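You operate a simulated robot arm through the tools that you are given. There is no shell and no other tool. Be economical: measure what you need, move in short steps, check, and stop when the job is done.

The job below is to be done with a simulated robot arm. You get a single attempt, and the scene is never put back.

JOB
Refill the soap dispenser to about its line and load the sponge with one pump.
Fine: from the green refill; bottle back, tank lid shut; the sponge stays under the pump. Set down upright: soap refill, sponge.
Where things are to end (x, y in the base frame): sponge within 2.5 cm of [66, 10].

It is judged by the outcome, as a careful person would: the job done as asked, and still so three seconds after it is handed in. It fails if anything else is knocked over, pushed out of place, dropped, spilled or broken. A push-on lid holds only when it is set on centred and level and pressed home; a screw cap is set on level and turned clockwise until tight.

ROBOT AND FRAMES
A 6-joint arm with a two-finger parallel gripper, fixed in place. Base frame: the origin is at the foot of the arm, x ahead of it, y to its left, z up; the work surface is at about z = 94. Units: cm, rad, N and s.
With the tool pointing down near the work surface it reaches from about 42 to 86 cm from the base axis. Its first joint turns from -2.007 to 2.007 rad. Payload 4.2 kg.
The tool frame sits at the grasp point between the pads (the TCP): z along the fingers, y along the line on which they close. The tips reach 2.3 cm beyond it. The gripper opens to 9.4 cm. The fingers are 3.8 cm wide and 1 cm thick; the gripper's body (5.4 by 9.6 cm) begins 3.9 cm behind the TCP.
Orientation is that of the tool frame in the base frame, as [roll, pitch, yaw] about the fixed x, y, z axes, in that order (R = Rz(yaw) Ry(pitch) Rx(roll)). With the fingers straight down and closing along the base's y, the tool's x points along the base's -x, its y along +y and its z along -z.

CONTROLS
- The arm moves only by the tool nudge_tool. Its argument "targets" is text: rows parted by semicolons, each of 7 numbers parted by spaces: the turn, a rotation vector about the base's x, y, z in rad, then the shift along the base's x, y, z in cm, then the opening, from 0 (shut) to 1 (fully open). In form: ax ay az tx ty tz jaw; .... A call has 1 to 10 rows; each row shifts and turns the commanded pose from where the row before left it. Rows are played at 5 a second. More than 5 cm and 0.15 rad between two rows, or a gripper value outside its range, and nothing of the call is played. A pose out of reach is approached as far as the arm can. The call stops where the force on the tool passes 40 N (or 10 N more than at its start, if that is more) or the arm is blocked; 0.2 s more then pass. The fingers move at their own pace (about 10.8 cm/s each) and stop on an object; they squeeze with about 28 N. The grip force told is the motor's: it shows also when the fingers shut on nothing. Time passes only in rows, and 0.2 s behind the last, so rows that do not move let the fingers close. The reply holds the time, the measured pose of the TCP, the force on the tool along the base axes, the opening and the grip force, in the units named above and with some noise, with the torque about the TCP (base axes, N m) and any sound that the robot's microphone picked up.
- Cameras (640 x 400 px; columns grow to the right, rows downward): "scene" is fixed at [21.88, 49.8, 161.27]; the picture's right is [-0.70, -0.71, 0.00], its down [-0.42, 0.41, -0.81] and it looks along [0.58, -0.57, -0.59] (base axes); focal length 309 px, centre (320, 200). "wrist" rides on the gripper at [8.7, 1.6, -7.5] in the tool frame; the picture's right is [-0.18, 0.98, 0.00], its down [-0.58, -0.11, -0.81] and it looks along [-0.79, -0.15, 0.59] (tool axes); focal length 243 px, centre (320, 200). There is no depth. A picture from a camera that has moved, and an enlarged one, comes with that camera's place and axes in the base frame and with its lens.
- get_image(camera): a new picture of that camera. No time passes.
- raise_lower(by): slides the trunk up (or, below 0, down) by that many cm; the arm rides with it, the base frame stays. It gives what a move gives, with no picture.
- zoom(camera, box): a new picture of the part [left, top, right, bottom] of that camera's present view, enlarged. No time passes.
- sign_off(): hands the job in; it is judged then, once.

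Work in short steps. Places have to be worked out from the pictures, the camera data and where the tool is seen: move nearer, look again, correct. Check each grasp and each placing, and mend what went wrong. You have 120 turns and 84 pictures in all, those below and enlarged ones among them. Open the gripper and draw the arm clear of the work before you hand the job in, unless the task says otherwise; then end with one line.

The tools are called as name(argument=value, ...) on one line, values as JSON. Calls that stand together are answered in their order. nudge_tool: Moves the arm, as the interface text tells. Its arguments: {"type":"object","properties":{"targets":{"type":"string"}},"required":["targets"]} The other tools are called the same way: raise_lower (by) slides the trunk up or down; get_image (camera) takes a picture; zoom (camera, box) takes an enlarged picture of a part of a camera's view; sign_off () hands the job in.

At the start:

```text
t: 0.0
ee_pos: [46.45, 19.21, 140.93]
tcp_rot: [3.141, -0.001, -3.14]
wrist_force: [-1.2, 0.2, 0.4]
torque: [-0.02, 0.0, -0.01]
opening: 9.42
finger_force: 0.0
trunk travel left (down, up): [-92.5, 6.5]
```

scene: 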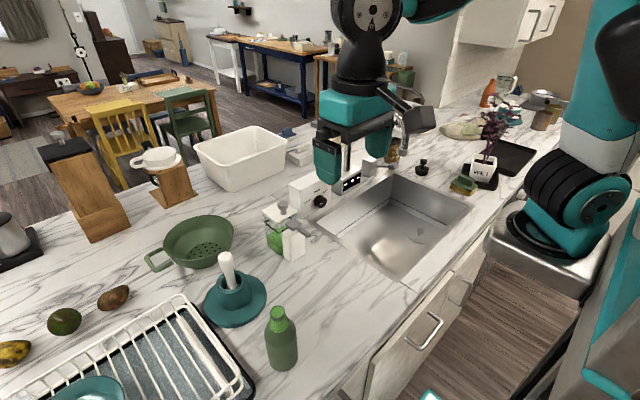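
wrist: 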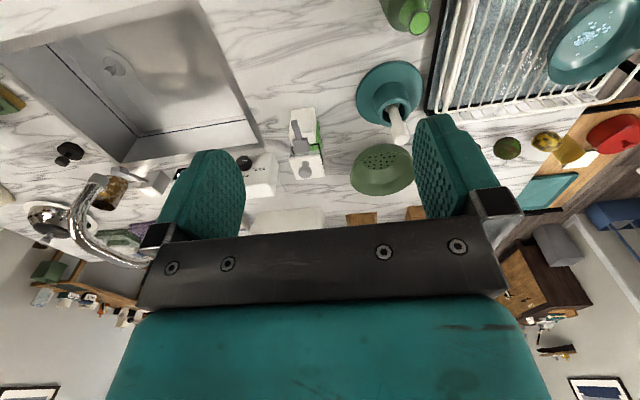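

I see the green refill bottle, the dispenser with the green tank near the sink, and a sponge at the far end of the sink. I'll zoom in on them for detail.

zoom(camera="scene", box=[220, 160, 380, 280])

zoom(camera="scene", box=[200, 250, 360, 390])

zoom(camera="scene", box=[380, 110, 540, 230])

zoom(camera="wrist", box=[220, 80, 360, 200])

```text
3.33 times, centred on (300, 220) of scene
camera zoom: at [21.88, 49.8, 161.27], right [-0.7, -0.71, 0.0], down [-0.42, 0.41, -0.81], along [0.58, -0.57, -0.59], focal length 1029 px, centre (387, 133)
```

zoom: 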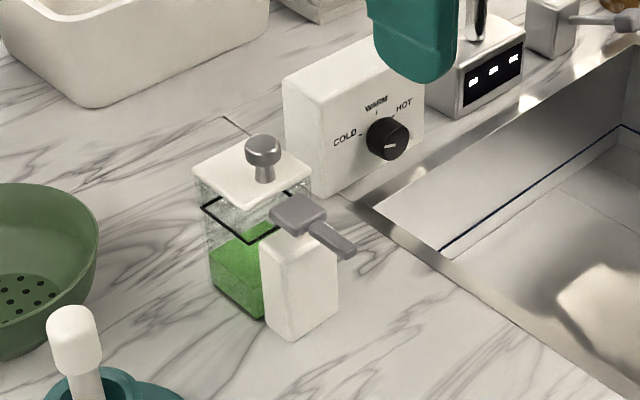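

```text
2.86 times, centred on (280, 320) of scene
camera zoom: at [21.88, 49.8, 161.27], right [-0.7, -0.71, 0.0], down [-0.42, 0.41, -0.81], along [0.58, -0.57, -0.59], focal length 882 px, centre (434, -143)
```

zoom: 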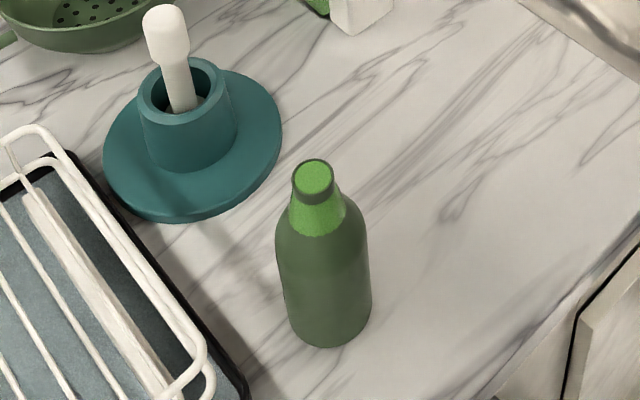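

```text
3.33 times, centred on (460, 170) of scene
camera zoom: at [21.88, 49.8, 161.27], right [-0.7, -0.71, 0.0], down [-0.42, 0.41, -0.81], along [0.58, -0.57, -0.59], focal length 1029 px, centre (-147, 300)
```

zoom: 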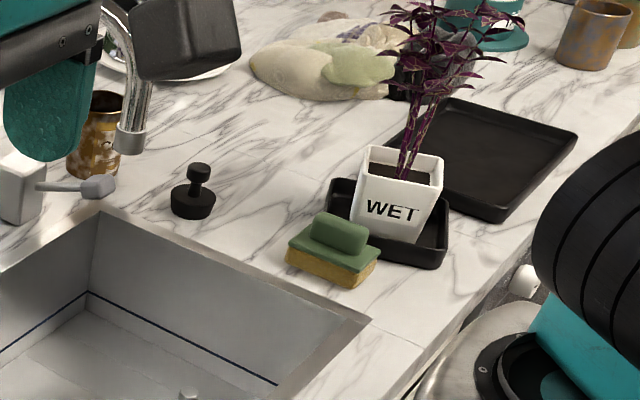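

```text
3.33 times, centred on (290, 140) of wrist
camera zoom: at [37.78, 20.9, 148.51], right [0.18, 0.98, 0.0], down [0.58, -0.11, 0.81], along [0.79, -0.15, -0.59], focal length 809 px, centre (420, 400)
```

zoom: 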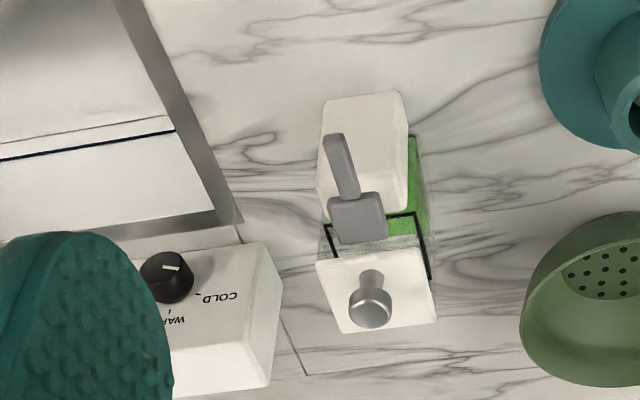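

Estimated places: the bottle is near (51, 32) with its mouth at z≈113. The nozzle tip is at (66.6, 10, 106), the pump head near (72, 10, 107) and the lid knob near (76, 10, 111). I'll move in for a closer look at the dispenser.

nudge_tool(targets="0 0 0 3.1 -1.64 -3.8 1;0 0 0 3.1 -1.64 -3.8 1;0 0 0 3.1 -1.64 -3.8 1;0 0 0 3.1 -1.64 -3.8 1;0 0 0 3.1 -1.64 -3.8 1;0 0 0 0 0 0 1")

get_image(camera="wrist")

```text
refused: row 1 steps farther than a row can; nothing moved
```

```text
77 pictures are left
camera wrist: at [37.78, 20.9, 148.51], right [0.18, 0.98, 0.0], down [0.58, -0.11, 0.81], along [0.79, -0.15, -0.59], focal length 243 px, centre (320, 200)
```

wrist: 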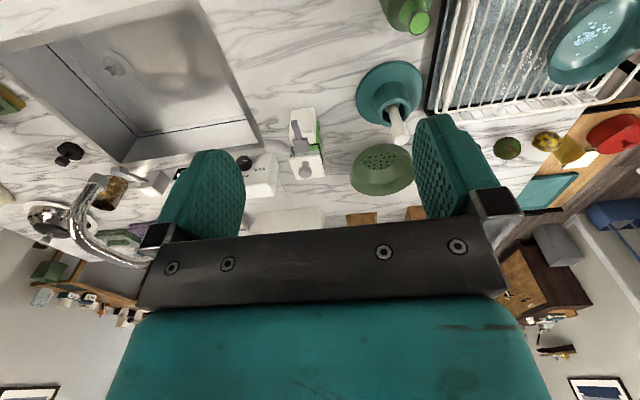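

The step was slightly too long (5.2 cm), so I'll use six shorter rows.

nudge_tool(targets="0 0 0 2.6 -1.37 -3.2 1;0 0 0 2.6 -1.37 -3.2 1;0 0 0 2.6 -1.37 -3.2 1;0 0 0 2.6 -1.37 -3.2 1;0 0 0 2.6 -1.37 -3.2 1;0 0 0 2.6 -1.37 -3.2 1;0 0 0 0 0 0 1")

```text
t: 1.6
ee_pos: [62.01, 10.89, 121.86]
tcp_rot: [3.139, -0.001, -3.14]
wrist_force: [-0.2, -0.5, 0.1]
torque: [0.01, 0.02, 0.02]
opening: 9.37
finger_force: 0.1
trunk travel left (down, up): [-92.5, 6.5]
```

The arm is at the viewing place, so I'll take a wrist picture.

get_image(camera="wrist")

zoom(camera="wrist", box=[230, 80, 410, 220])

```text
76 pictures are left
camera wrist: at [53.24, 12.57, 129.36], right [0.18, 0.98, 0.0], down [0.58, -0.11, 0.81], along [0.79, -0.15, -0.59], focal length 243 px, centre (320, 200)
```

wrist: 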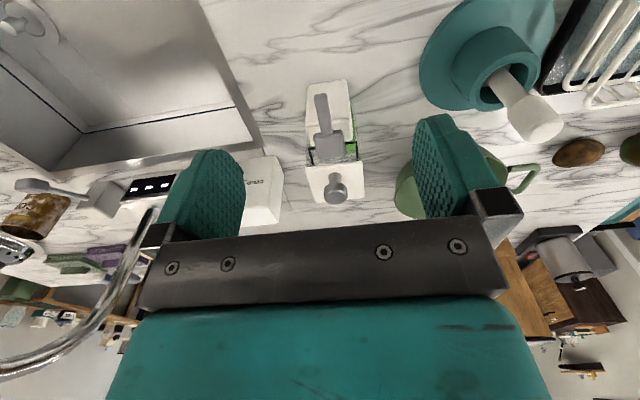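

```text
2.86 times, centred on (320, 150) of wrist
camera zoom: at [53.24, 12.57, 129.36], right [0.18, 0.98, 0.0], down [0.58, -0.11, 0.81], along [0.79, -0.15, -0.59], focal length 693 px, centre (320, 343)
```

zoom: 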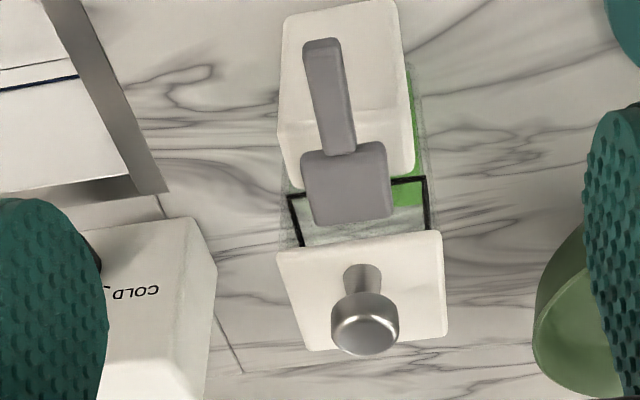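

The knob base sits nearer the front edge of the lid, which hints at a hinge at the back. I'll check the back edge in the scene view.

zoom(camera="scene", box=[256, 190, 320, 250])

```text
6.67 times, centred on (288, 220) of scene
camera zoom: at [21.88, 49.8, 161.27], right [-0.7, -0.71, 0.0], down [-0.42, 0.41, -0.81], along [0.58, -0.57, -0.59], focal length 2058 px, centre (533, 67)
```

zoom: 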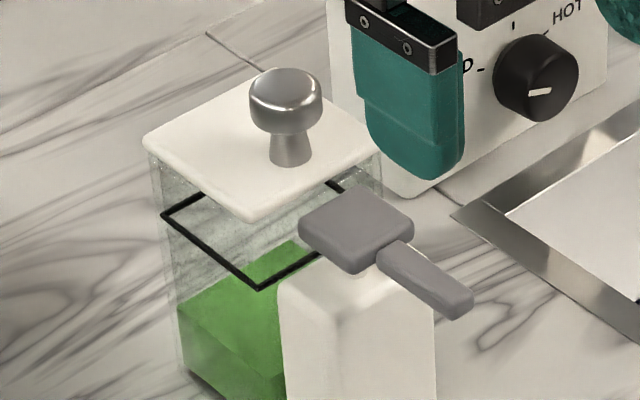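

No hinge can be seen. I'll go above the knob at (76.6, 10.1) and descend to it with the jaw partly open.

nudge_tool(targets="0 0 0 4.9 -0.27 0 0.7;0 0 0 4.9 -0.27 0 0.7;0 0 0 4.8 -0.26 0 0.7;0 0 0 0 0 -3 0.7;0 0 0 0 0 -3 0.7;0 0 0 0 0 0 0.7")

get_image(camera="wrist")

zoom(camera="scene", box=[240, 160, 340, 250])

```text
t: 3.0
ee_pos: [76.6, 10.13, 116.04]
tcp_rot: [3.14, -0.002, 3.141]
wrist_force: [-0.6, -0.6, 0.5]
torque: [-0.01, 0.01, -0.02]
opening: 6.59
finger_force: 0.2
trunk travel left (down, up): [-92.5, 6.5]
```

```text
73 pictures are left
camera wrist: at [67.9, 11.88, 123.43], right [0.18, 0.98, 0.0], down [0.58, -0.11, 0.81], along [0.79, -0.15, -0.59], focal length 243 px, centre (320, 200)
```

wrist: 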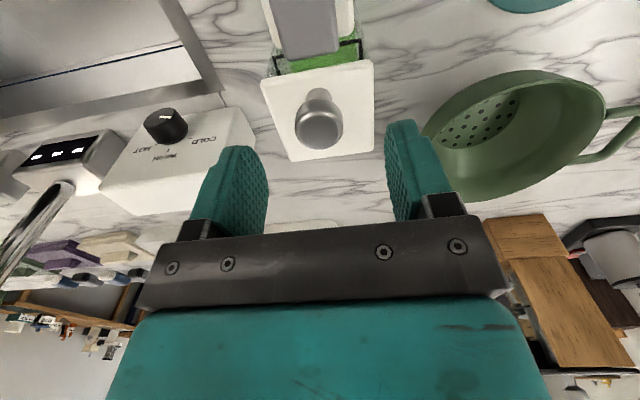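

```text
4.44 times, centred on (290, 205) of scene
camera zoom: at [21.88, 49.8, 161.27], right [-0.7, -0.71, 0.0], down [-0.42, 0.41, -0.81], along [0.58, -0.57, -0.59], focal length 1372 px, centre (453, 178)
```

zoom: 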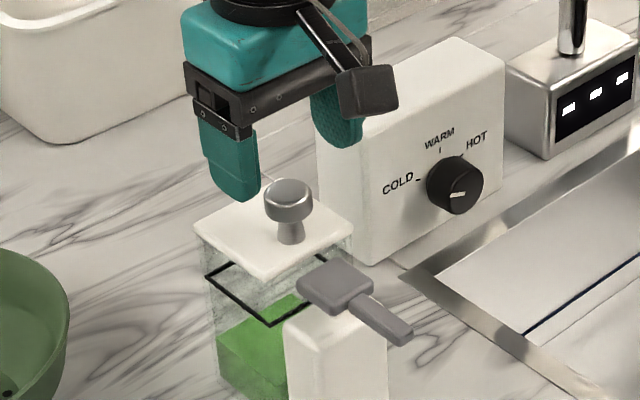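

The knob is centred between the pads at about (76.8, 10.1). I'll descend 5 cm, close, and then lift 1 cm as a test.

nudge_tool(targets="0 0 0 0.1 0 -2.5 0.7;0 0 0 0 0 -2.6 0.7;0 0 0 0 0 0 0;0 0 0 0 0 0 0;0 0 0 0 0 0 0")

nudge_tool(targets="0 0 0 0 0 0.5 0;0 0 0 0 0 0.5 0;0 0 0 0 0 0 0")

zoom(camera="scene", box=[240, 160, 340, 250])

```text
t: 4.2
ee_pos: [76.75, 10.06, 110.75]
tcp_rot: [-3.141, -0.001, 3.14]
wrist_force: [1.0, -6.6, 1.4]
torque: [-0.3, -0.07, -0.11]
opening: 2.94
finger_force: 45.6
trunk travel left (down, up): [-92.5, 6.5]
```

```text
t: 5.0
ee_pos: [76.72, 9.98, 111.6]
tcp_rot: [-3.141, -0.005, 3.139]
wrist_force: [11.7, -13.8, -24.7]
torque: [0.2, 1.06, 0.0]
opening: 2.94
finger_force: 44.7
trunk travel left (down, up): [-92.5, 6.5]
```

```text
4.44 times, centred on (290, 205) of scene
camera zoom: at [21.88, 49.8, 161.27], right [-0.7, -0.71, 0.0], down [-0.42, 0.41, -0.81], along [0.58, -0.57, -0.59], focal length 1372 px, centre (453, 178)
```

zoom: 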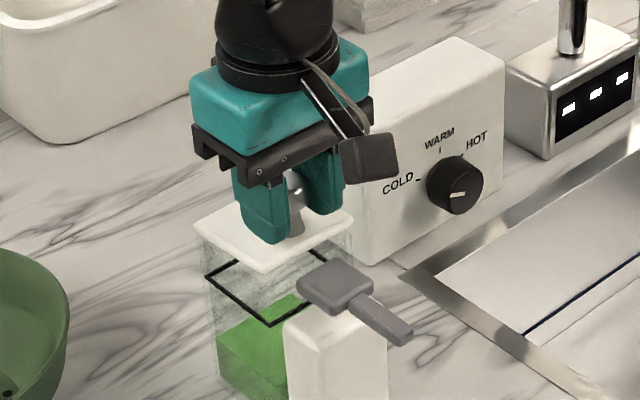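

The tool feels +11.7 N in x, −25 N in z and +1 N m about y. That fits a lid hinged at the back being lifted straight up, so I'll follow the arc a little and see whether the force drops.

nudge_tool(targets="0 0.07 0 0.25 0.05 0 0;0 0.07 0 0.25 0 0 0;0 0 0 0 0 0 0")

zoom(camera="scene", box=[240, 160, 340, 250])

```text
t: 5.8
ee_pos: [77.27, 9.96, 111.95]
tcp_rot: [3.138, -0.138, 3.137]
wrist_force: [-5.0, -26.3, 24.0]
torque: [-0.47, -1.12, -0.08]
opening: 2.97
finger_force: 44.5
trunk travel left (down, up): [-92.5, 6.5]
```

```text
4.44 times, centred on (290, 205) of scene
camera zoom: at [21.88, 49.8, 161.27], right [-0.7, -0.71, 0.0], down [-0.42, 0.41, -0.81], along [0.58, -0.57, -0.59], focal length 1372 px, centre (453, 178)
```

zoom: 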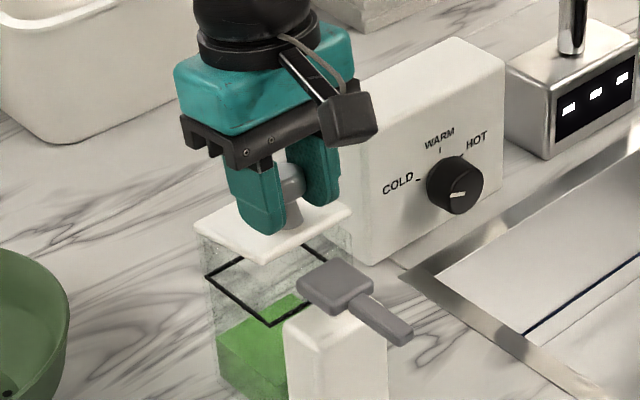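

The front edge has risen while the back has not, so the lid is hinged at the back. The sideways force means I am off by a bit in y, so I'll relax y and raise z slightly.

nudge_tool(targets="0 0 0 0 -0.15 0.2 0;0 0 0 0 -0.1 0.2 0;0 0 0 0 0 0 0")

```text
t: 6.6
ee_pos: [77.19, 10.03, 112.07]
tcp_rot: [3.139, -0.143, -3.14]
wrist_force: [4.0, -13.4, 0.0]
torque: [-0.19, -0.18, -0.16]
opening: 2.96
finger_force: 44.7
trunk travel left (down, up): [-92.5, 6.5]
```

Forces are now small. I'll follow the arc about a hinge near (82.3, z 107.7) with a couple of steps and read the forces.

nudge_tool(targets="0 0.1 0 0.4 -0.05 0.55 0;0 0.1 0 0.45 -0.05 0.5 0;0 0 0 0 0 0 0")

```text
t: 7.2
ee_pos: [77.99, 9.95, 112.94]
tcp_rot: [3.123, -0.311, -3.126]
wrist_force: [15.3, 23.0, -14.7]
torque: [-0.44, -0.06, 0.42]
opening: 2.93
finger_force: 45.5
out of reach, approached as far as the arm can: row 2
trunk travel left (down, up): [-92.5, 6.5]
stopped in row 3: the force on the tool passed its limit at 52 N (the readings are from after the stop); the commanded pose is now the measured one
```

The tool is tilting out of reach, with the wrist beyond the reach limit. I'll look at the state before changing approach.

zoom(camera="scene", box=[240, 150, 340, 250])

get_image(camera="wrist")

```text
4.00 times, centred on (290, 200) of scene
camera zoom: at [21.88, 49.8, 161.27], right [-0.7, -0.71, 0.0], down [-0.42, 0.41, -0.81], along [0.58, -0.57, -0.59], focal length 1235 px, centre (440, 200)
```

zoom: 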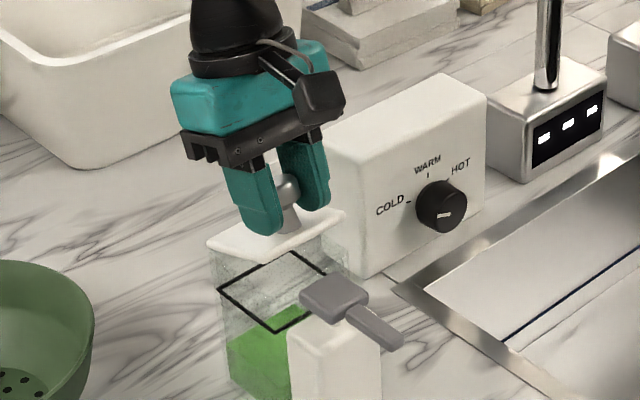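

```text
68 pictures are left
camera wrist: at [71.95, 11.48, 122.7], right [0.17, 0.99, -0.04], down [0.8, -0.11, 0.59], along [0.57, -0.13, -0.81], focal length 243 px, centre (320, 200)
```

wrist: 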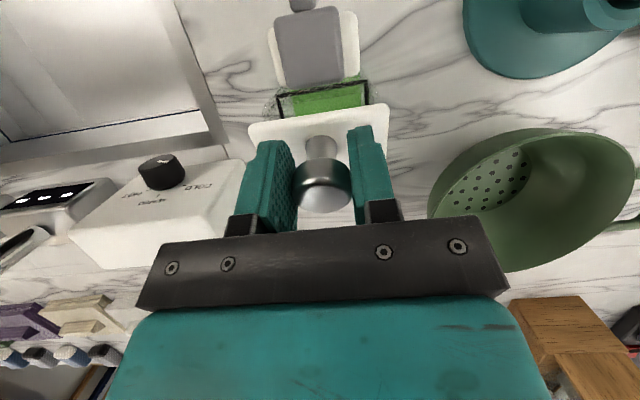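

The lid is open about 20° and still gripped. I'll release here to see whether it stays put, then regrip higher on the cap with a vertical tool.

nudge_tool(targets="0 0 0 0 0 0 0.55;0 0 0 0 0 0 0.55")

zoom(camera="scene", box=[240, 150, 340, 250])

```text
t: 7.8
ee_pos: [77.86, 9.55, 113.1]
tcp_rot: [3.129, -0.314, -3.132]
wrist_force: [0.0, 0.1, 0.1]
torque: [0.02, -0.03, 0.03]
opening: 5.2
finger_force: 0.0
trunk travel left (down, up): [-92.5, 6.5]
```

```text
4.00 times, centred on (290, 200) of scene
camera zoom: at [21.88, 49.8, 161.27], right [-0.7, -0.71, 0.0], down [-0.42, 0.41, -0.81], along [0.58, -0.57, -0.59], focal length 1235 px, centre (440, 200)
```

zoom: 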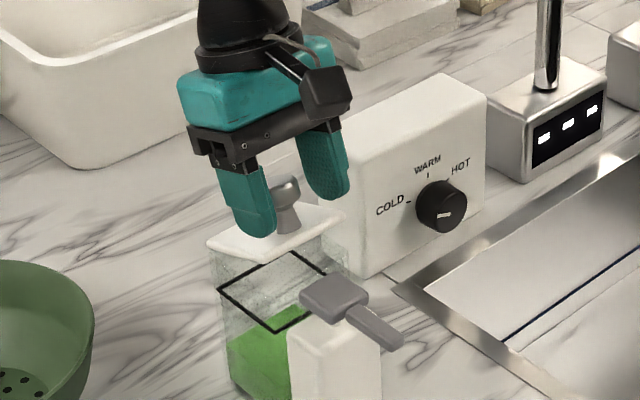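

The lid stays where it is left, so the hinge has friction and I can work in stages. I'll straighten the tool, recentre in y, regrip a bit higher and lift along the arc with the tool kept vertical.

nudge_tool(targets="0 -0.15 0 0 0.25 0.3 0.55;0 -0.15 0 0.1 0.25 0.4 0.55;0 0 0 0 0 0 0.55")

get_image(camera="wrist")

```text
t: 8.6
ee_pos: [77.85, 10.02, 113.9]
tcp_rot: [3.131, -0.011, -3.132]
wrist_force: [-0.1, 0.8, 0.7]
torque: [0.0, -0.01, 0.0]
opening: 5.17
finger_force: 0.1
trunk travel left (down, up): [-92.5, 6.5]
```

```text
66 pictures are left
camera wrist: at [69.35, 11.54, 121.44], right [0.17, 0.98, 0.01], down [0.59, -0.11, 0.8], along [0.79, -0.13, -0.6], focal length 243 px, centre (320, 200)
```

wrist: 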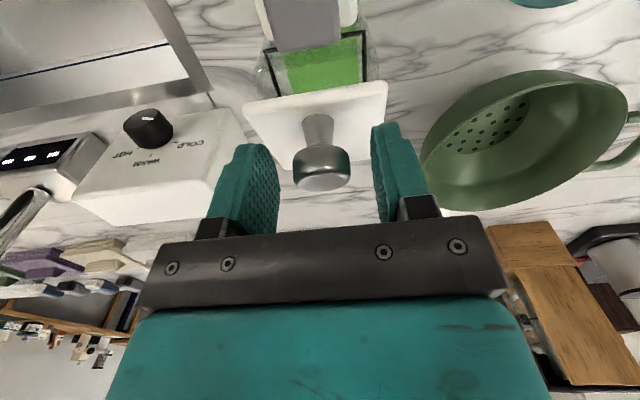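

The knob sits between the pads. I'll lower slightly, grip, and follow the arc with the tool vertical.

nudge_tool(targets="0 0 0 0.1 0 -0.5 0.55;0 0 0 0 0 0 0;0 0 0 0 0 0 0;0 0 0 0.5 0 0.43 0;0 0 0 0.53 0 0.38 0;0 0 0 0 0 0 0")

```text
t: 10.0
ee_pos: [78.98, 10.01, 113.98]
tcp_rot: [3.132, -0.017, -3.13]
wrist_force: [-14.5, -0.6, -12.2]
torque: [-0.27, 1.36, 0.11]
opening: 2.96
finger_force: 44.7
trunk travel left (down, up): [-92.5, 6.5]
```

The motion follows with moderate resistance, so I'll continue the arc.

nudge_tool(targets="0 0 0 0.57 0 0.33 0;0 -0.03 0 0.58 0 0.26 0;0 -0.03 0 0.6 0 0.2 0;0 0 0 0 0 0 0")

zoom(camera="scene", box=[240, 150, 340, 250])

```text
t: 11.0
ee_pos: [80.68, 9.95, 115.12]
tcp_rot: [3.131, 0.047, -3.132]
wrist_force: [-16.1, -0.4, -5.5]
torque: [-0.05, 1.19, -0.05]
opening: 2.94
finger_force: 44.7
trunk travel left (down, up): [-92.5, 6.5]
```

```text
4.00 times, centred on (290, 200) of scene
camera zoom: at [21.88, 49.8, 161.27], right [-0.7, -0.71, 0.0], down [-0.42, 0.41, -0.81], along [0.58, -0.57, -0.59], focal length 1235 px, centre (440, 200)
```

zoom: 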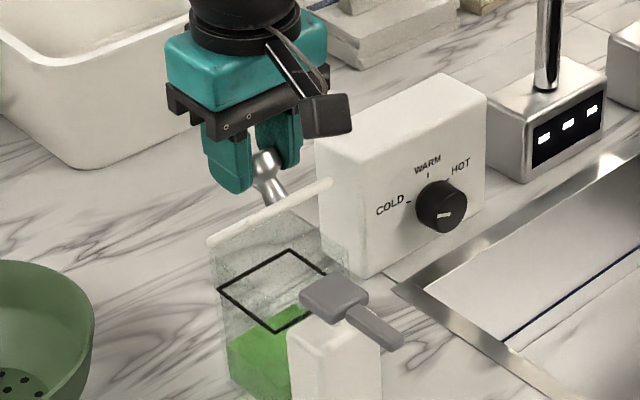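

The lid is about 45° open. I'll carry on along the arc, tilting the fingers outward slightly for reach.

nudge_tool(targets="0 -0.05 0 0.74 0 0.1 0;0 -0.05 0 0.74 0 0.03 0;0 -0.05 0 0.74 0 -0.05 0;0 0 0 0 0 0 0")

zoom(camera="scene", box=[240, 150, 340, 250])

```text
t: 12.0
ee_pos: [82.95, 10.0, 115.31]
tcp_rot: [3.131, 0.201, -3.131]
wrist_force: [-17.0, 0.4, 20.7]
torque: [0.16, 1.27, -0.17]
opening: 2.94
finger_force: 44.7
trunk travel left (down, up): [-92.5, 6.5]
```

```text
4.00 times, centred on (290, 200) of scene
camera zoom: at [21.88, 49.8, 161.27], right [-0.7, -0.71, 0.0], down [-0.42, 0.41, -0.81], along [0.58, -0.57, -0.59], focal length 1235 px, centre (440, 200)
```

zoom: 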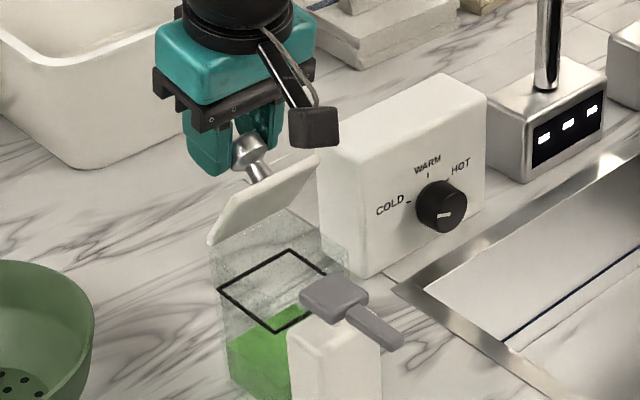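

The lid is about 65° open. I'll release, back out upward, and then push it from the front with closed fingers.

nudge_tool(targets="0 0 0 0 0 0.2 0.6;0 0 0 0 0 0.2 0.6;0 0.1 0 0 0 3 0.6;0 0.1 0 0 0 3 0.6;0 0 0 -4 0 0 0.3;0 0 0 -4 0 0 0;0 0 0 0 0 0 0")

get_image(camera="wrist")

zoom(camera="scene", box=[240, 150, 340, 250])

```text
t: 13.6
ee_pos: [74.86, 9.95, 121.36]
tcp_rot: [3.132, -0.005, -3.131]
wrist_force: [0.2, -0.4, 0.3]
torque: [0.04, 0.0, -0.01]
opening: 0.0
finger_force: 28.1
trunk travel left (down, up): [-92.5, 6.5]
```

```text
63 pictures are left
camera wrist: at [66.2, 11.57, 128.9], right [0.17, 0.98, 0.01], down [0.59, -0.11, 0.8], along [0.79, -0.13, -0.6], focal length 243 px, centre (320, 200)
```

wrist: 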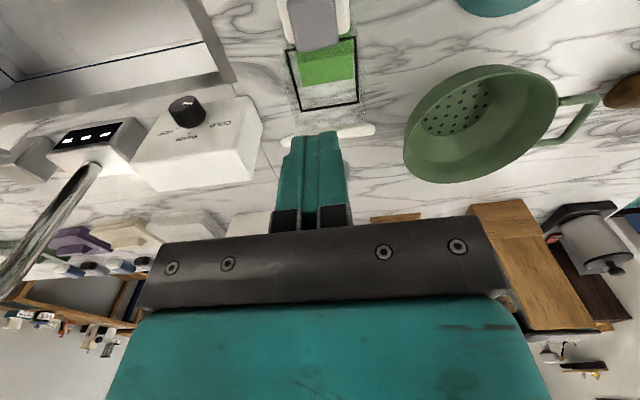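

```text
4.00 times, centred on (290, 200) of scene
camera zoom: at [21.88, 49.8, 161.27], right [-0.7, -0.71, 0.0], down [-0.42, 0.41, -0.81], along [0.58, -0.57, -0.59], focal length 1235 px, centre (440, 200)
```

zoom: 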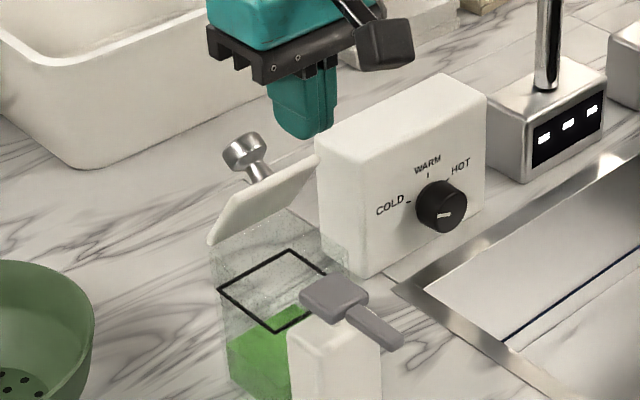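

The lid stays up. I'll lower the closed fingers in front of it and push gently in +x.

nudge_tool(targets="0 0 0 0 0 -3.5 0;0 0 0 0 0 -3.4 0;0 0 0 1.2 0 0 0;0 0 0 1.2 0 0 0;0 0 0 1.2 0 0 0;0 0 0 1.2 0 0 0;0 0 0 1.2 0 0 0;0 0 0 0 0 0 0")

zoom(camera="scene", box=[240, 150, 340, 250])

```text
t: 14.8
ee_pos: [78.27, 10.15, 115.25]
tcp_rot: [3.128, 0.007, -3.133]
wrist_force: [-6.8, -3.4, 19.6]
torque: [-0.15, -0.42, -0.09]
opening: 0.0
finger_force: 28.2
trunk travel left (down, up): [-92.5, 6.5]
stopped in row 5: the force on the tool passed its limit at 44 N (the readings are from after the stop); the commanded pose is now the measured one
```

```text
4.00 times, centred on (290, 200) of scene
camera zoom: at [21.88, 49.8, 161.27], right [-0.7, -0.71, 0.0], down [-0.42, 0.41, -0.81], along [0.58, -0.57, -0.59], focal length 1235 px, centre (440, 200)
```

zoom: 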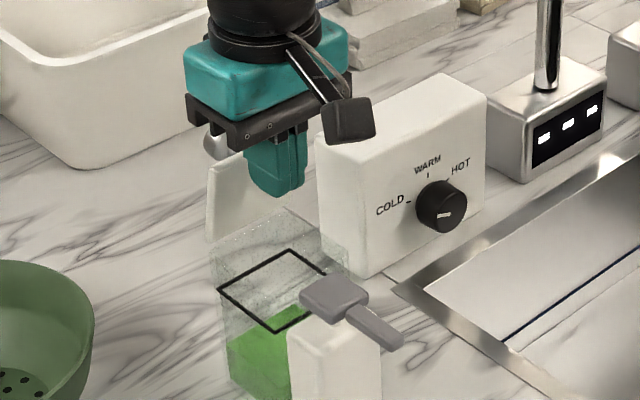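

The lid now looks almost vertical, and the stop was from contact force. I'll back off and up to check.

nudge_tool(targets="0 0 0 -2 0 0.3 0;0 0 0 -3 0 2 0;0 0 0 -4 0 3 0;0 0 0 0 0 0 0")

zoom(camera="scene", box=[240, 150, 340, 250])

get_image(camera="wrist")

```text
t: 15.8
ee_pos: [69.28, 10.15, 120.19]
tcp_rot: [3.129, 0.004, -3.131]
wrist_force: [0.6, -0.5, -0.1]
torque: [0.02, 0.0, -0.02]
opening: 0.0
finger_force: 27.5
trunk travel left (down, up): [-92.5, 6.5]
```

```text
4.00 times, centred on (290, 200) of scene
camera zoom: at [21.88, 49.8, 161.27], right [-0.7, -0.71, 0.0], down [-0.42, 0.41, -0.81], along [0.58, -0.57, -0.59], focal length 1235 px, centre (440, 200)
```

zoom: 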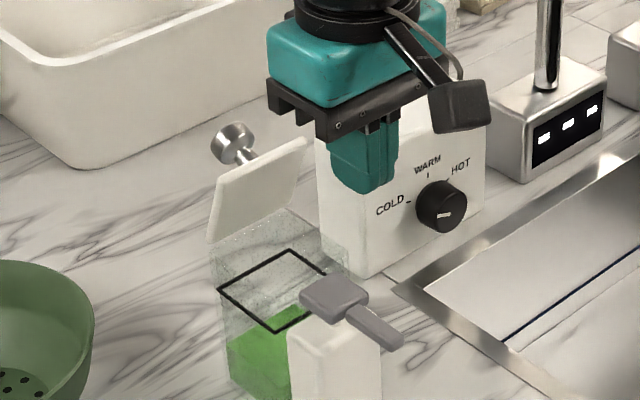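

```text
59 pictures are left
camera wrist: at [60.53, 11.66, 127.62], right [0.17, 0.98, 0.01], down [0.58, -0.11, 0.81], along [0.8, -0.13, -0.59], focal length 243 px, centre (320, 200)
```

wrist: 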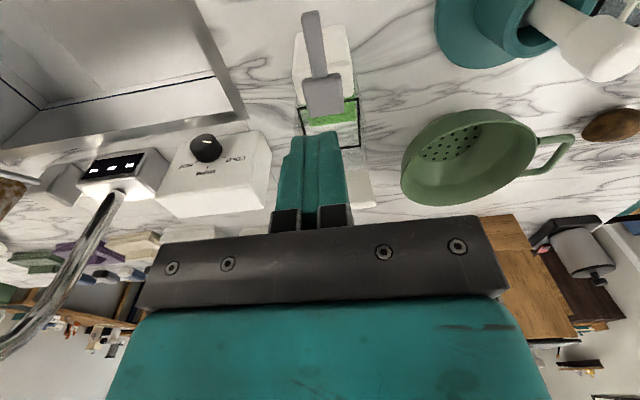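

The lid stands at about 75° and stays. Next I'll look at the refill bottle up close.

nudge_tool(targets="0 0 0 -2 1 3.5 0.5;0 0 0 -4 3 2 1;0 0 0 -4 3 0 1;0 0 0 -4 3 0 1;0 0 0 -4 3 0 1;0 0 0 -4 3 0 1;0 0 0 -2 3 0 1;0 0 0 0 0 0 1")

get_image(camera="wrist")

get_image(camera="scene")

```text
refused: row 2 steps farther than a row can; nothing moved
```

```text
58 pictures are left
camera wrist: at [60.53, 11.66, 127.62], right [0.17, 0.98, 0.01], down [0.58, -0.11, 0.81], along [0.8, -0.13, -0.59], focal length 243 px, centre (320, 200)
```

wrist: 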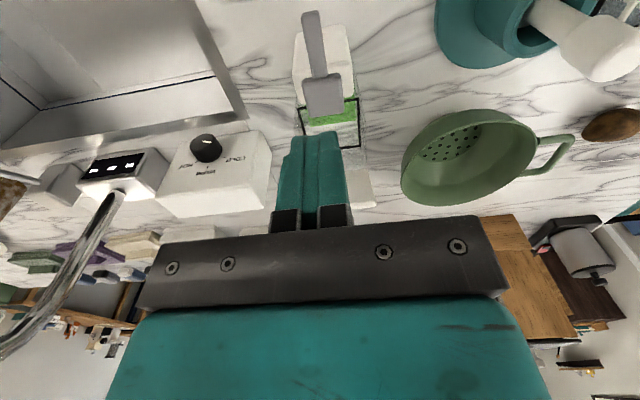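

```text
57 pictures are left
```

scene: 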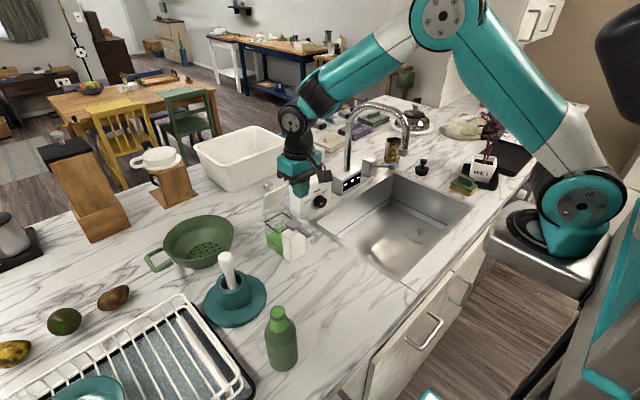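

I'll retry with legal step sizes.

nudge_tool(targets="0 0 0 -2 1 3.5 0.5;0 0 0 -3.5 2.6 2 1;0 0 0 -3.5 2.8 0 1;0 0 0 -3.5 2.8 0 1;0 0 0 -3.5 2.8 0 1;0 0 0 -3.5 2.8 0 1;0 0 0 -3.5 2.8 0 1;0 0 0 -1 2 0 1;0 0 0 0 0 0 1")

```text
t: 17.8
ee_pos: [45.28, 29.67, 125.96]
tcp_rot: [3.13, 0.002, -3.132]
wrist_force: [1.1, -0.4, -0.5]
torque: [0.01, -0.04, 0.01]
opening: 9.4
finger_force: 0.0
trunk travel left (down, up): [-92.5, 6.5]
```

Now a wrist picture of the bottle from nearby.

get_image(camera="wrist")

zoom(camera="wrist", box=[260, 0, 420, 120])

```text
56 pictures are left
camera wrist: at [36.58, 31.33, 133.45], right [0.17, 0.98, 0.01], down [0.58, -0.11, 0.81], along [0.8, -0.13, -0.59], focal length 243 px, centre (320, 200)
```

wrist: 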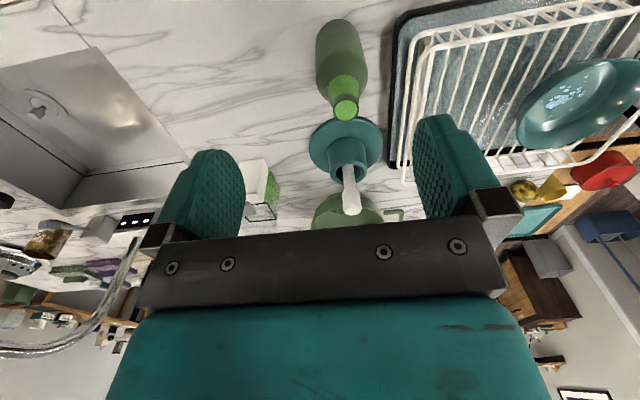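

```text
3.33 times, centred on (340, 60) of wrist
camera zoom: at [36.58, 31.33, 133.45], right [0.17, 0.98, 0.01], down [0.58, -0.11, 0.81], along [0.8, -0.13, -0.59], focal length 809 px, centre (253, 667)
```

zoom: 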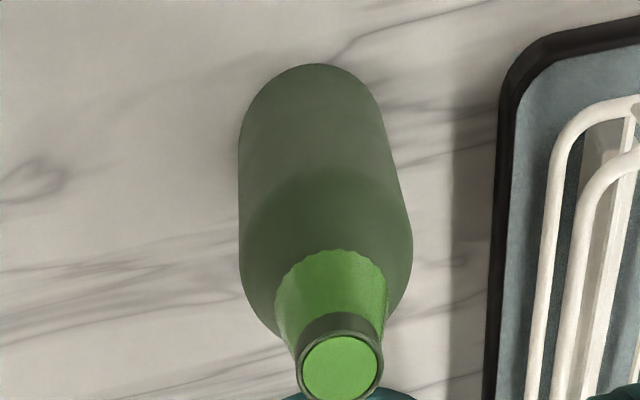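

The bottle is open and full to near its rim, with its mouth at (50.8, 31.7, 112.7) and a body about 6 cm wide. I'll tilt the tool 60° toward horizontal, pointing +x, to grip the body from behind.

nudge_tool(targets="0 -0.15 0 0 0.3 0 1;0 -0.15 0 0 0.3 0 1;0 -0.15 0 0 0.3 0 1;0 -0.15 0 0 0.3 0 1;0 -0.15 0 0 0.3 0 1;0 -0.15 0 0 0.3 0 1;0 -0.15 0 0 0.3 0 1;0 0 0 0 0 0 1")

```text
t: 19.5
ee_pos: [51.55, 27.9, 126.86]
tcp_rot: [3.088, 1.052, 2.952]
wrist_force: [-0.6, -0.1, -0.7]
torque: [0.0, -0.02, -0.01]
opening: 9.42
finger_force: 0.0
trunk travel left (down, up): [-92.5, 6.5]
stopped in row 8: the arm was blocked; the commanded pose is now the measured one
```

The arm is blocked this close in at height. I'll move aside to y≈21, correct the yaw, and descend, since the inner limit should be wider lower down.

nudge_tool(targets="0 0 0.06 0.5 -2.5 -2 1;0 0 0.06 0.5 -2.5 -3 1;0 0 0.06 0 -2 -4 1;0 0 0 0 0 -4 1;0 0 0 0 0 -4 1;0 0 0 0 0 0 1")

```text
t: 20.9
ee_pos: [52.11, 21.22, 109.6]
tcp_rot: [3.097, 1.05, -3.133]
wrist_force: [0.0, -0.2, 0.4]
torque: [-0.01, 0.0, 0.04]
opening: 9.4
finger_force: 0.1
trunk travel left (down, up): [-92.5, 6.5]
```

The descent worked, so I'll retreat in x to see how far back it can go.

nudge_tool(targets="0.04 0 0 -2 2 0 1;0 0 0 -2 2 0 1;0 0 0 -2 2 0 1;0 0 0 -2 2 0 1;0 0 0 -1 2 0 1;0 0 0 0 0 0 1")

```text
t: 22.3
ee_pos: [44.36, 30.75, 109.97]
tcp_rot: [2.999, 1.048, 3.037]
wrist_force: [2.1, 0.0, 0.6]
torque: [-0.01, 0.0, 0.01]
opening: 9.41
finger_force: 0.1
trunk travel left (down, up): [-92.5, 6.5]
```

The pose was reached with about 4° of residual tilt in the closing line. I'll correct that and take a look.

nudge_tool(targets="-0.07 0 -0.06 -0.8 1 -1.2 1;0 0 0 0 0 0 1")

get_image(camera="wrist")

zoom(camera="scene", box=[200, 240, 400, 390])

```text
t: 22.9
ee_pos: [44.4, 31.63, 109.2]
tcp_rot: [3.127, 1.051, 3.069]
wrist_force: [0.3, -0.1, 0.5]
torque: [0.01, 0.03, 0.02]
opening: 9.39
finger_force: 0.1
trunk travel left (down, up): [-92.5, 6.5]
```

```text
54 pictures are left
camera wrist: at [33.72, 34.03, 105.32], right [0.15, 0.97, 0.17], down [-0.42, -0.09, 0.9], along [0.9, -0.21, 0.39], focal length 243 px, centre (320, 200)
```

wrist: 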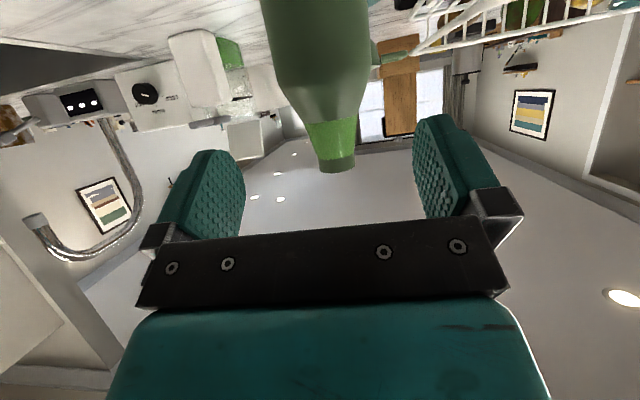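

```text
2.67 times, centred on (300, 315) of scene
camera zoom: at [21.88, 49.8, 161.27], right [-0.7, -0.71, 0.0], down [-0.42, 0.41, -0.81], along [0.58, -0.57, -0.59], focal length 823 px, centre (373, -107)
```

zoom: 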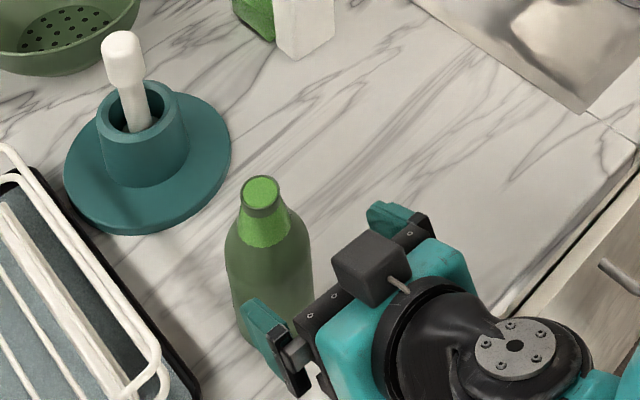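

Combining the views, the bottle is at about (52.1, 31.6) with its mouth at z≈111. I'll drop a little, advance partway, and check the actual pose.

nudge_tool(targets="0 0 0.05 0 0 -1.5 1;0 0 0 0.5 0 -1.5 1;0 0 0 1 0 -0.5 1;0 0 0 1 0 -0.5 1;0 0 0 0 0 0 1")

```text
t: 24.1
ee_pos: [44.91, 32.28, 104.46]
tcp_rot: [-3.127, 1.053, -3.089]
wrist_force: [0.1, 0.0, 0.5]
torque: [0.0, 0.0, 0.02]
opening: 9.39
finger_force: 0.1
trunk travel left (down, up): [-92.5, 6.5]
```

I'm tracking well now. I'll advance to the grip place at about (51.4, 31.6, 102.5) with open jaws.

nudge_tool(targets="0 0 -0.03 1.6 -0.16 -0.5 1;0 0 0 1.6 -0.16 -0.5 1;0 0 0 1.6 -0.16 -0.5 1;0 0 0 1.7 -0.16 -0.5 1;0 0 0 0 0 0 1")

get_image(camera="wrist")

zoom(camera="scene", box=[200, 240, 400, 390])

```text
t: 25.3
ee_pos: [51.5, 31.58, 102.43]
tcp_rot: [-3.126, 1.053, -3.12]
wrist_force: [0.6, 0.4, 0.2]
torque: [0.02, 0.01, 0.0]
opening: 9.41
finger_force: 0.1
trunk travel left (down, up): [-92.5, 6.5]
```

```text
52 pictures are left
camera wrist: at [40.7, 33.16, 98.57], right [0.08, 0.98, 0.15], down [-0.41, -0.1, 0.91], along [0.91, -0.14, 0.4], focal length 243 px, centre (320, 200)
```

wrist: 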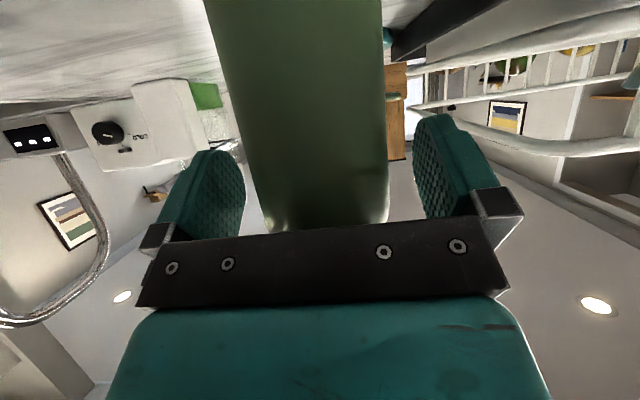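

```text
2.67 times, centred on (300, 315) of scene
camera zoom: at [21.88, 49.8, 161.27], right [-0.7, -0.71, 0.0], down [-0.42, 0.41, -0.81], along [0.58, -0.57, -0.59], focal length 823 px, centre (373, -107)
```

zoom: 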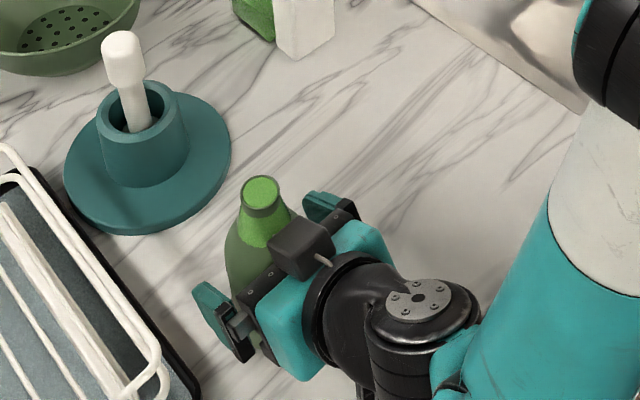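

The bottle is centred between the fingers with no contact yet, so I'll close.

nudge_tool(targets="0 0 0 0 0 0 0.7;0 0 0 0 0 0 0.3;0 0 0 0 0 0 0.3;0 0 0 0 0 0 0;0 0 0 0 0 0 0")

zoom(camera="scene", box=[200, 240, 400, 390])

```text
t: 26.5
ee_pos: [51.48, 31.54, 102.49]
tcp_rot: [-3.126, 1.053, -3.121]
wrist_force: [0.7, 0.0, 0.2]
torque: [0.2, -0.02, 0.01]
opening: 6.32
finger_force: 27.7
trunk travel left (down, up): [-92.5, 6.5]
```

```text
2.67 times, centred on (300, 315) of scene
camera zoom: at [21.88, 49.8, 161.27], right [-0.7, -0.71, 0.0], down [-0.42, 0.41, -0.81], along [0.58, -0.57, -0.59], focal length 823 px, centre (373, -107)
```

zoom: 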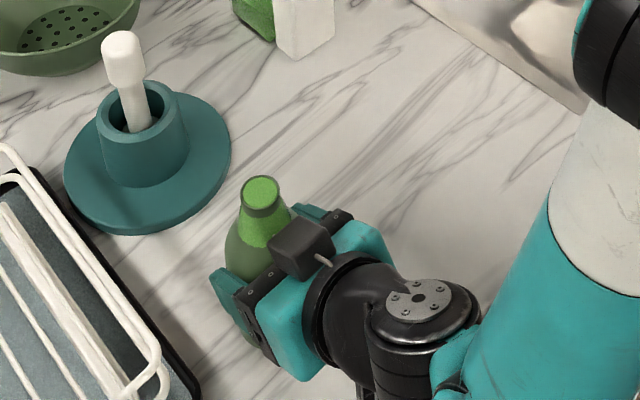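

It's gripped at 6.3 cm with no reaction force. I'll lift slowly and level, then check.

nudge_tool(targets="0 0 0 0 0 0.4 0;0 0 0 0 0 0.8 0;0 0 0 0 0 1.2 0;0 0 0 0 0 1.5 0;0 0 0 0 0 1.5 0;0 0 0 0 0 1.5 0;0 0 0 0 0 1.2 0;0 0 0 0 0 0.8 0;0 0 0 0 0 0.4 0;0 0 0 0 0 0 0")

zoom(camera="scene", box=[200, 190, 400, 340])

```text
t: 28.7
ee_pos: [51.43, 31.57, 111.74]
tcp_rot: [-3.126, 1.053, -3.12]
wrist_force: [-0.5, 0.0, -4.3]
torque: [0.01, 0.0, 0.01]
opening: 6.3
finger_force: 27.6
trunk travel left (down, up): [-92.5, 6.5]
```

```text
2.67 times, centred on (300, 265) of scene
camera zoom: at [21.88, 49.8, 161.27], right [-0.7, -0.71, 0.0], down [-0.42, 0.41, -0.81], along [0.58, -0.57, -0.59], focal length 823 px, centre (373, 27)
```

zoom: 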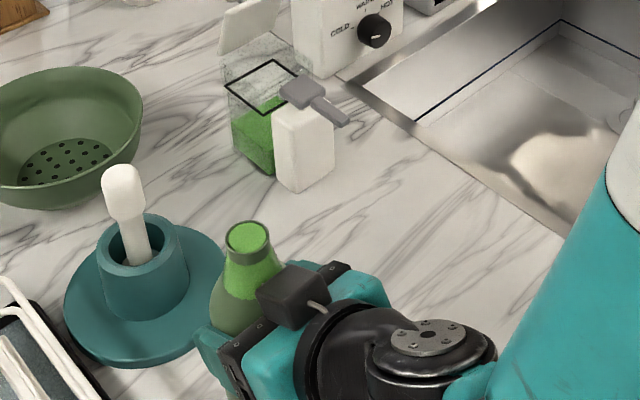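

The lift is level and the weight reads about 4.3 N. I'll carry the bottle upright and smoothly at a safe height, first across in y and up, then forward.

nudge_tool(targets="0 0 0 0 -0.5 0.4 0;0 0 0 0.3 -1 0.8 0;0 0 0 0.6 -1.5 1 0;0 0 0 1 -1.8 1 0;0 0 0 1.3 -1.8 1 0;0 0 0 1.6 -1.8 1 0;0 0 0 2 -1.3 0.8 0;0 0 0 2 -1 0.6 0;0 0 0 2.2 -0.6 0.3 0;0 0 0 2.3 -0.3 0 0")

nudge_tool(targets="0 0 0 2 0 0 0;0 0 0 2 0 0 0;0 0 0 2 0 0 0;0 0 0 1.8 0 0 0;0 0 0 1.6 0 0 0;0 0 0 1.2 0 0 0;0 0 0 0.8 0 0 0;0 0 0 0.4 0 0 0;0 0 0 0 0 0 0")

```text
t: 30.9
ee_pos: [65.11, 19.93, 118.65]
tcp_rot: [-3.124, 1.052, -3.118]
wrist_force: [-0.4, 0.0, -4.1]
torque: [0.0, 0.05, -0.01]
opening: 6.31
finger_force: 27.7
trunk travel left (down, up): [-92.5, 6.5]
```

```text
t: 32.9
ee_pos: [76.65, 19.93, 118.67]
tcp_rot: [-3.128, 1.054, -3.12]
wrist_force: [0.6, -0.1, -4.9]
torque: [-0.04, 0.04, 0.0]
opening: 6.33
finger_force: 28.0
trunk travel left (down, up): [-92.5, 6.5]
```

Still level and steady. Before shifting over the tank I'll check the geometry in the pictures.

zoom(camera="scene", box=[200, 120, 360, 270])

get_image(camera="wrist")

```text
2.67 times, centred on (280, 195) of scene
camera zoom: at [21.88, 49.8, 161.27], right [-0.7, -0.71, 0.0], down [-0.42, 0.41, -0.81], along [0.58, -0.57, -0.59], focal length 823 px, centre (427, 213)
```

zoom: 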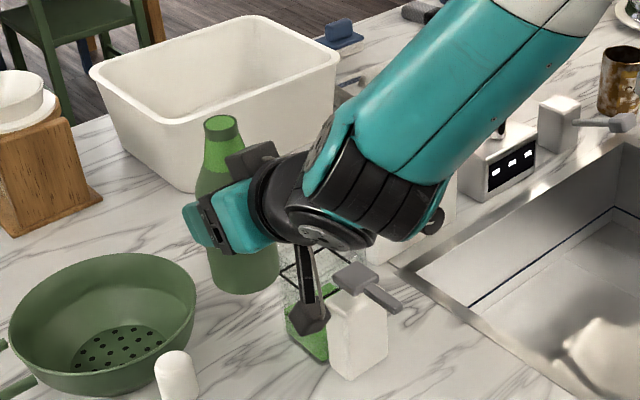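

```text
47 pictures are left
camera wrist: at [65.82, 21.59, 114.92], right [0.08, 0.98, 0.15], down [-0.41, -0.1, 0.91], along [0.91, -0.14, 0.4], focal length 243 px, centre (320, 200)
```

wrist: 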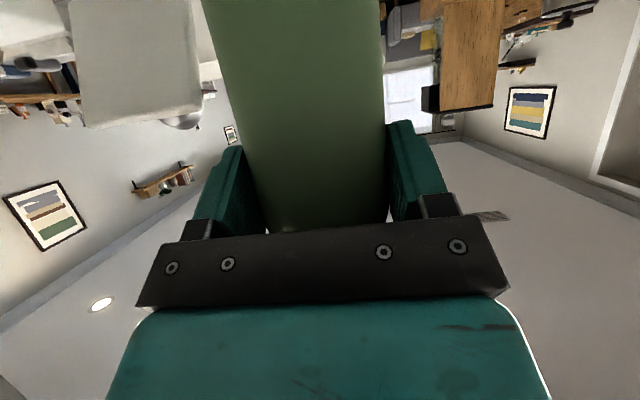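

Geometry agrees: the bottle is upright at about (77.3, 19.9). I'll bring its mouth over the near side of the tank with only a slight tilt, keeping the base above the tank rim.

nudge_tool(targets="0 0 0 -0.2 -0.5 0 0;0 0 0 -0.2 -1 0 0;0 0 0 -0.2 -1.3 0 0;0 0 0 -0.2 -1.3 0 0;0 0 0 0 -1 0 0;0.03 0 0 0 -0.6 0 0;0.04 0 0 0 -0.2 0 0;0.05 0 0 0 0 0 0;0.05 0 0 0 0.1 0 0;0 0 0 0 0 0 0")

zoom(camera="scene", box=[200, 120, 360, 270])

```text
t: 35.1
ee_pos: [75.71, 14.25, 118.72]
tcp_rot: [2.821, 1.031, 2.872]
wrist_force: [0.6, -0.1, -4.4]
torque: [0.01, 0.0, 0.01]
opening: 6.29
finger_force: 28.3
trunk travel left (down, up): [-92.5, 6.5]
```

```text
2.67 times, centred on (280, 195) of scene
camera zoom: at [21.88, 49.8, 161.27], right [-0.7, -0.71, 0.0], down [-0.42, 0.41, -0.81], along [0.58, -0.57, -0.59], focal length 823 px, centre (427, 213)
```

zoom: 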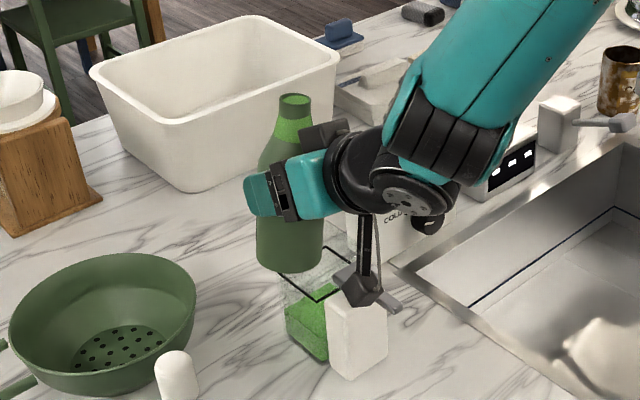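

Tilt is as planned at about 10°, and the weight is still 4.4 N. I'll tilt on to about 20°, pivoting about the mouth.

nudge_tool(targets="0.03 0 0 0 0.2 0.05 0;0.03 0 0 0 0.2 0.05 0;0.03 0 0 0 0.2 0.05 0;0.03 0 0 0 0.2 0.05 0;0.03 0 0 0 0.2 0.05 0;0.03 0 0 0 0.2 0.05 0;0 0 0 0 0 0 0")

zoom(camera="scene", box=[220, 130, 340, 270])

```text
t: 36.7
ee_pos: [75.8, 15.37, 119.06]
tcp_rot: [2.515, 0.96, 2.616]
wrist_force: [0.0, -1.8, -4.7]
torque: [-0.03, 0.02, -0.01]
opening: 6.31
finger_force: 27.5
trunk travel left (down, up): [-92.5, 6.5]
```

```text
2.86 times, centred on (280, 200) of scene
camera zoom: at [21.88, 49.8, 161.27], right [-0.7, -0.71, 0.0], down [-0.42, 0.41, -0.81], along [0.58, -0.57, -0.59], focal length 882 px, centre (434, 200)
```

zoom: 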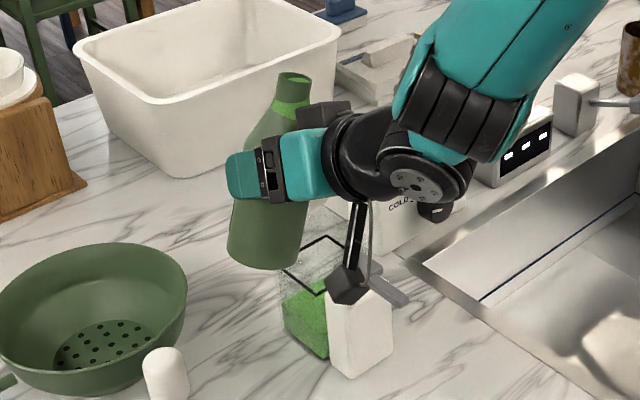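

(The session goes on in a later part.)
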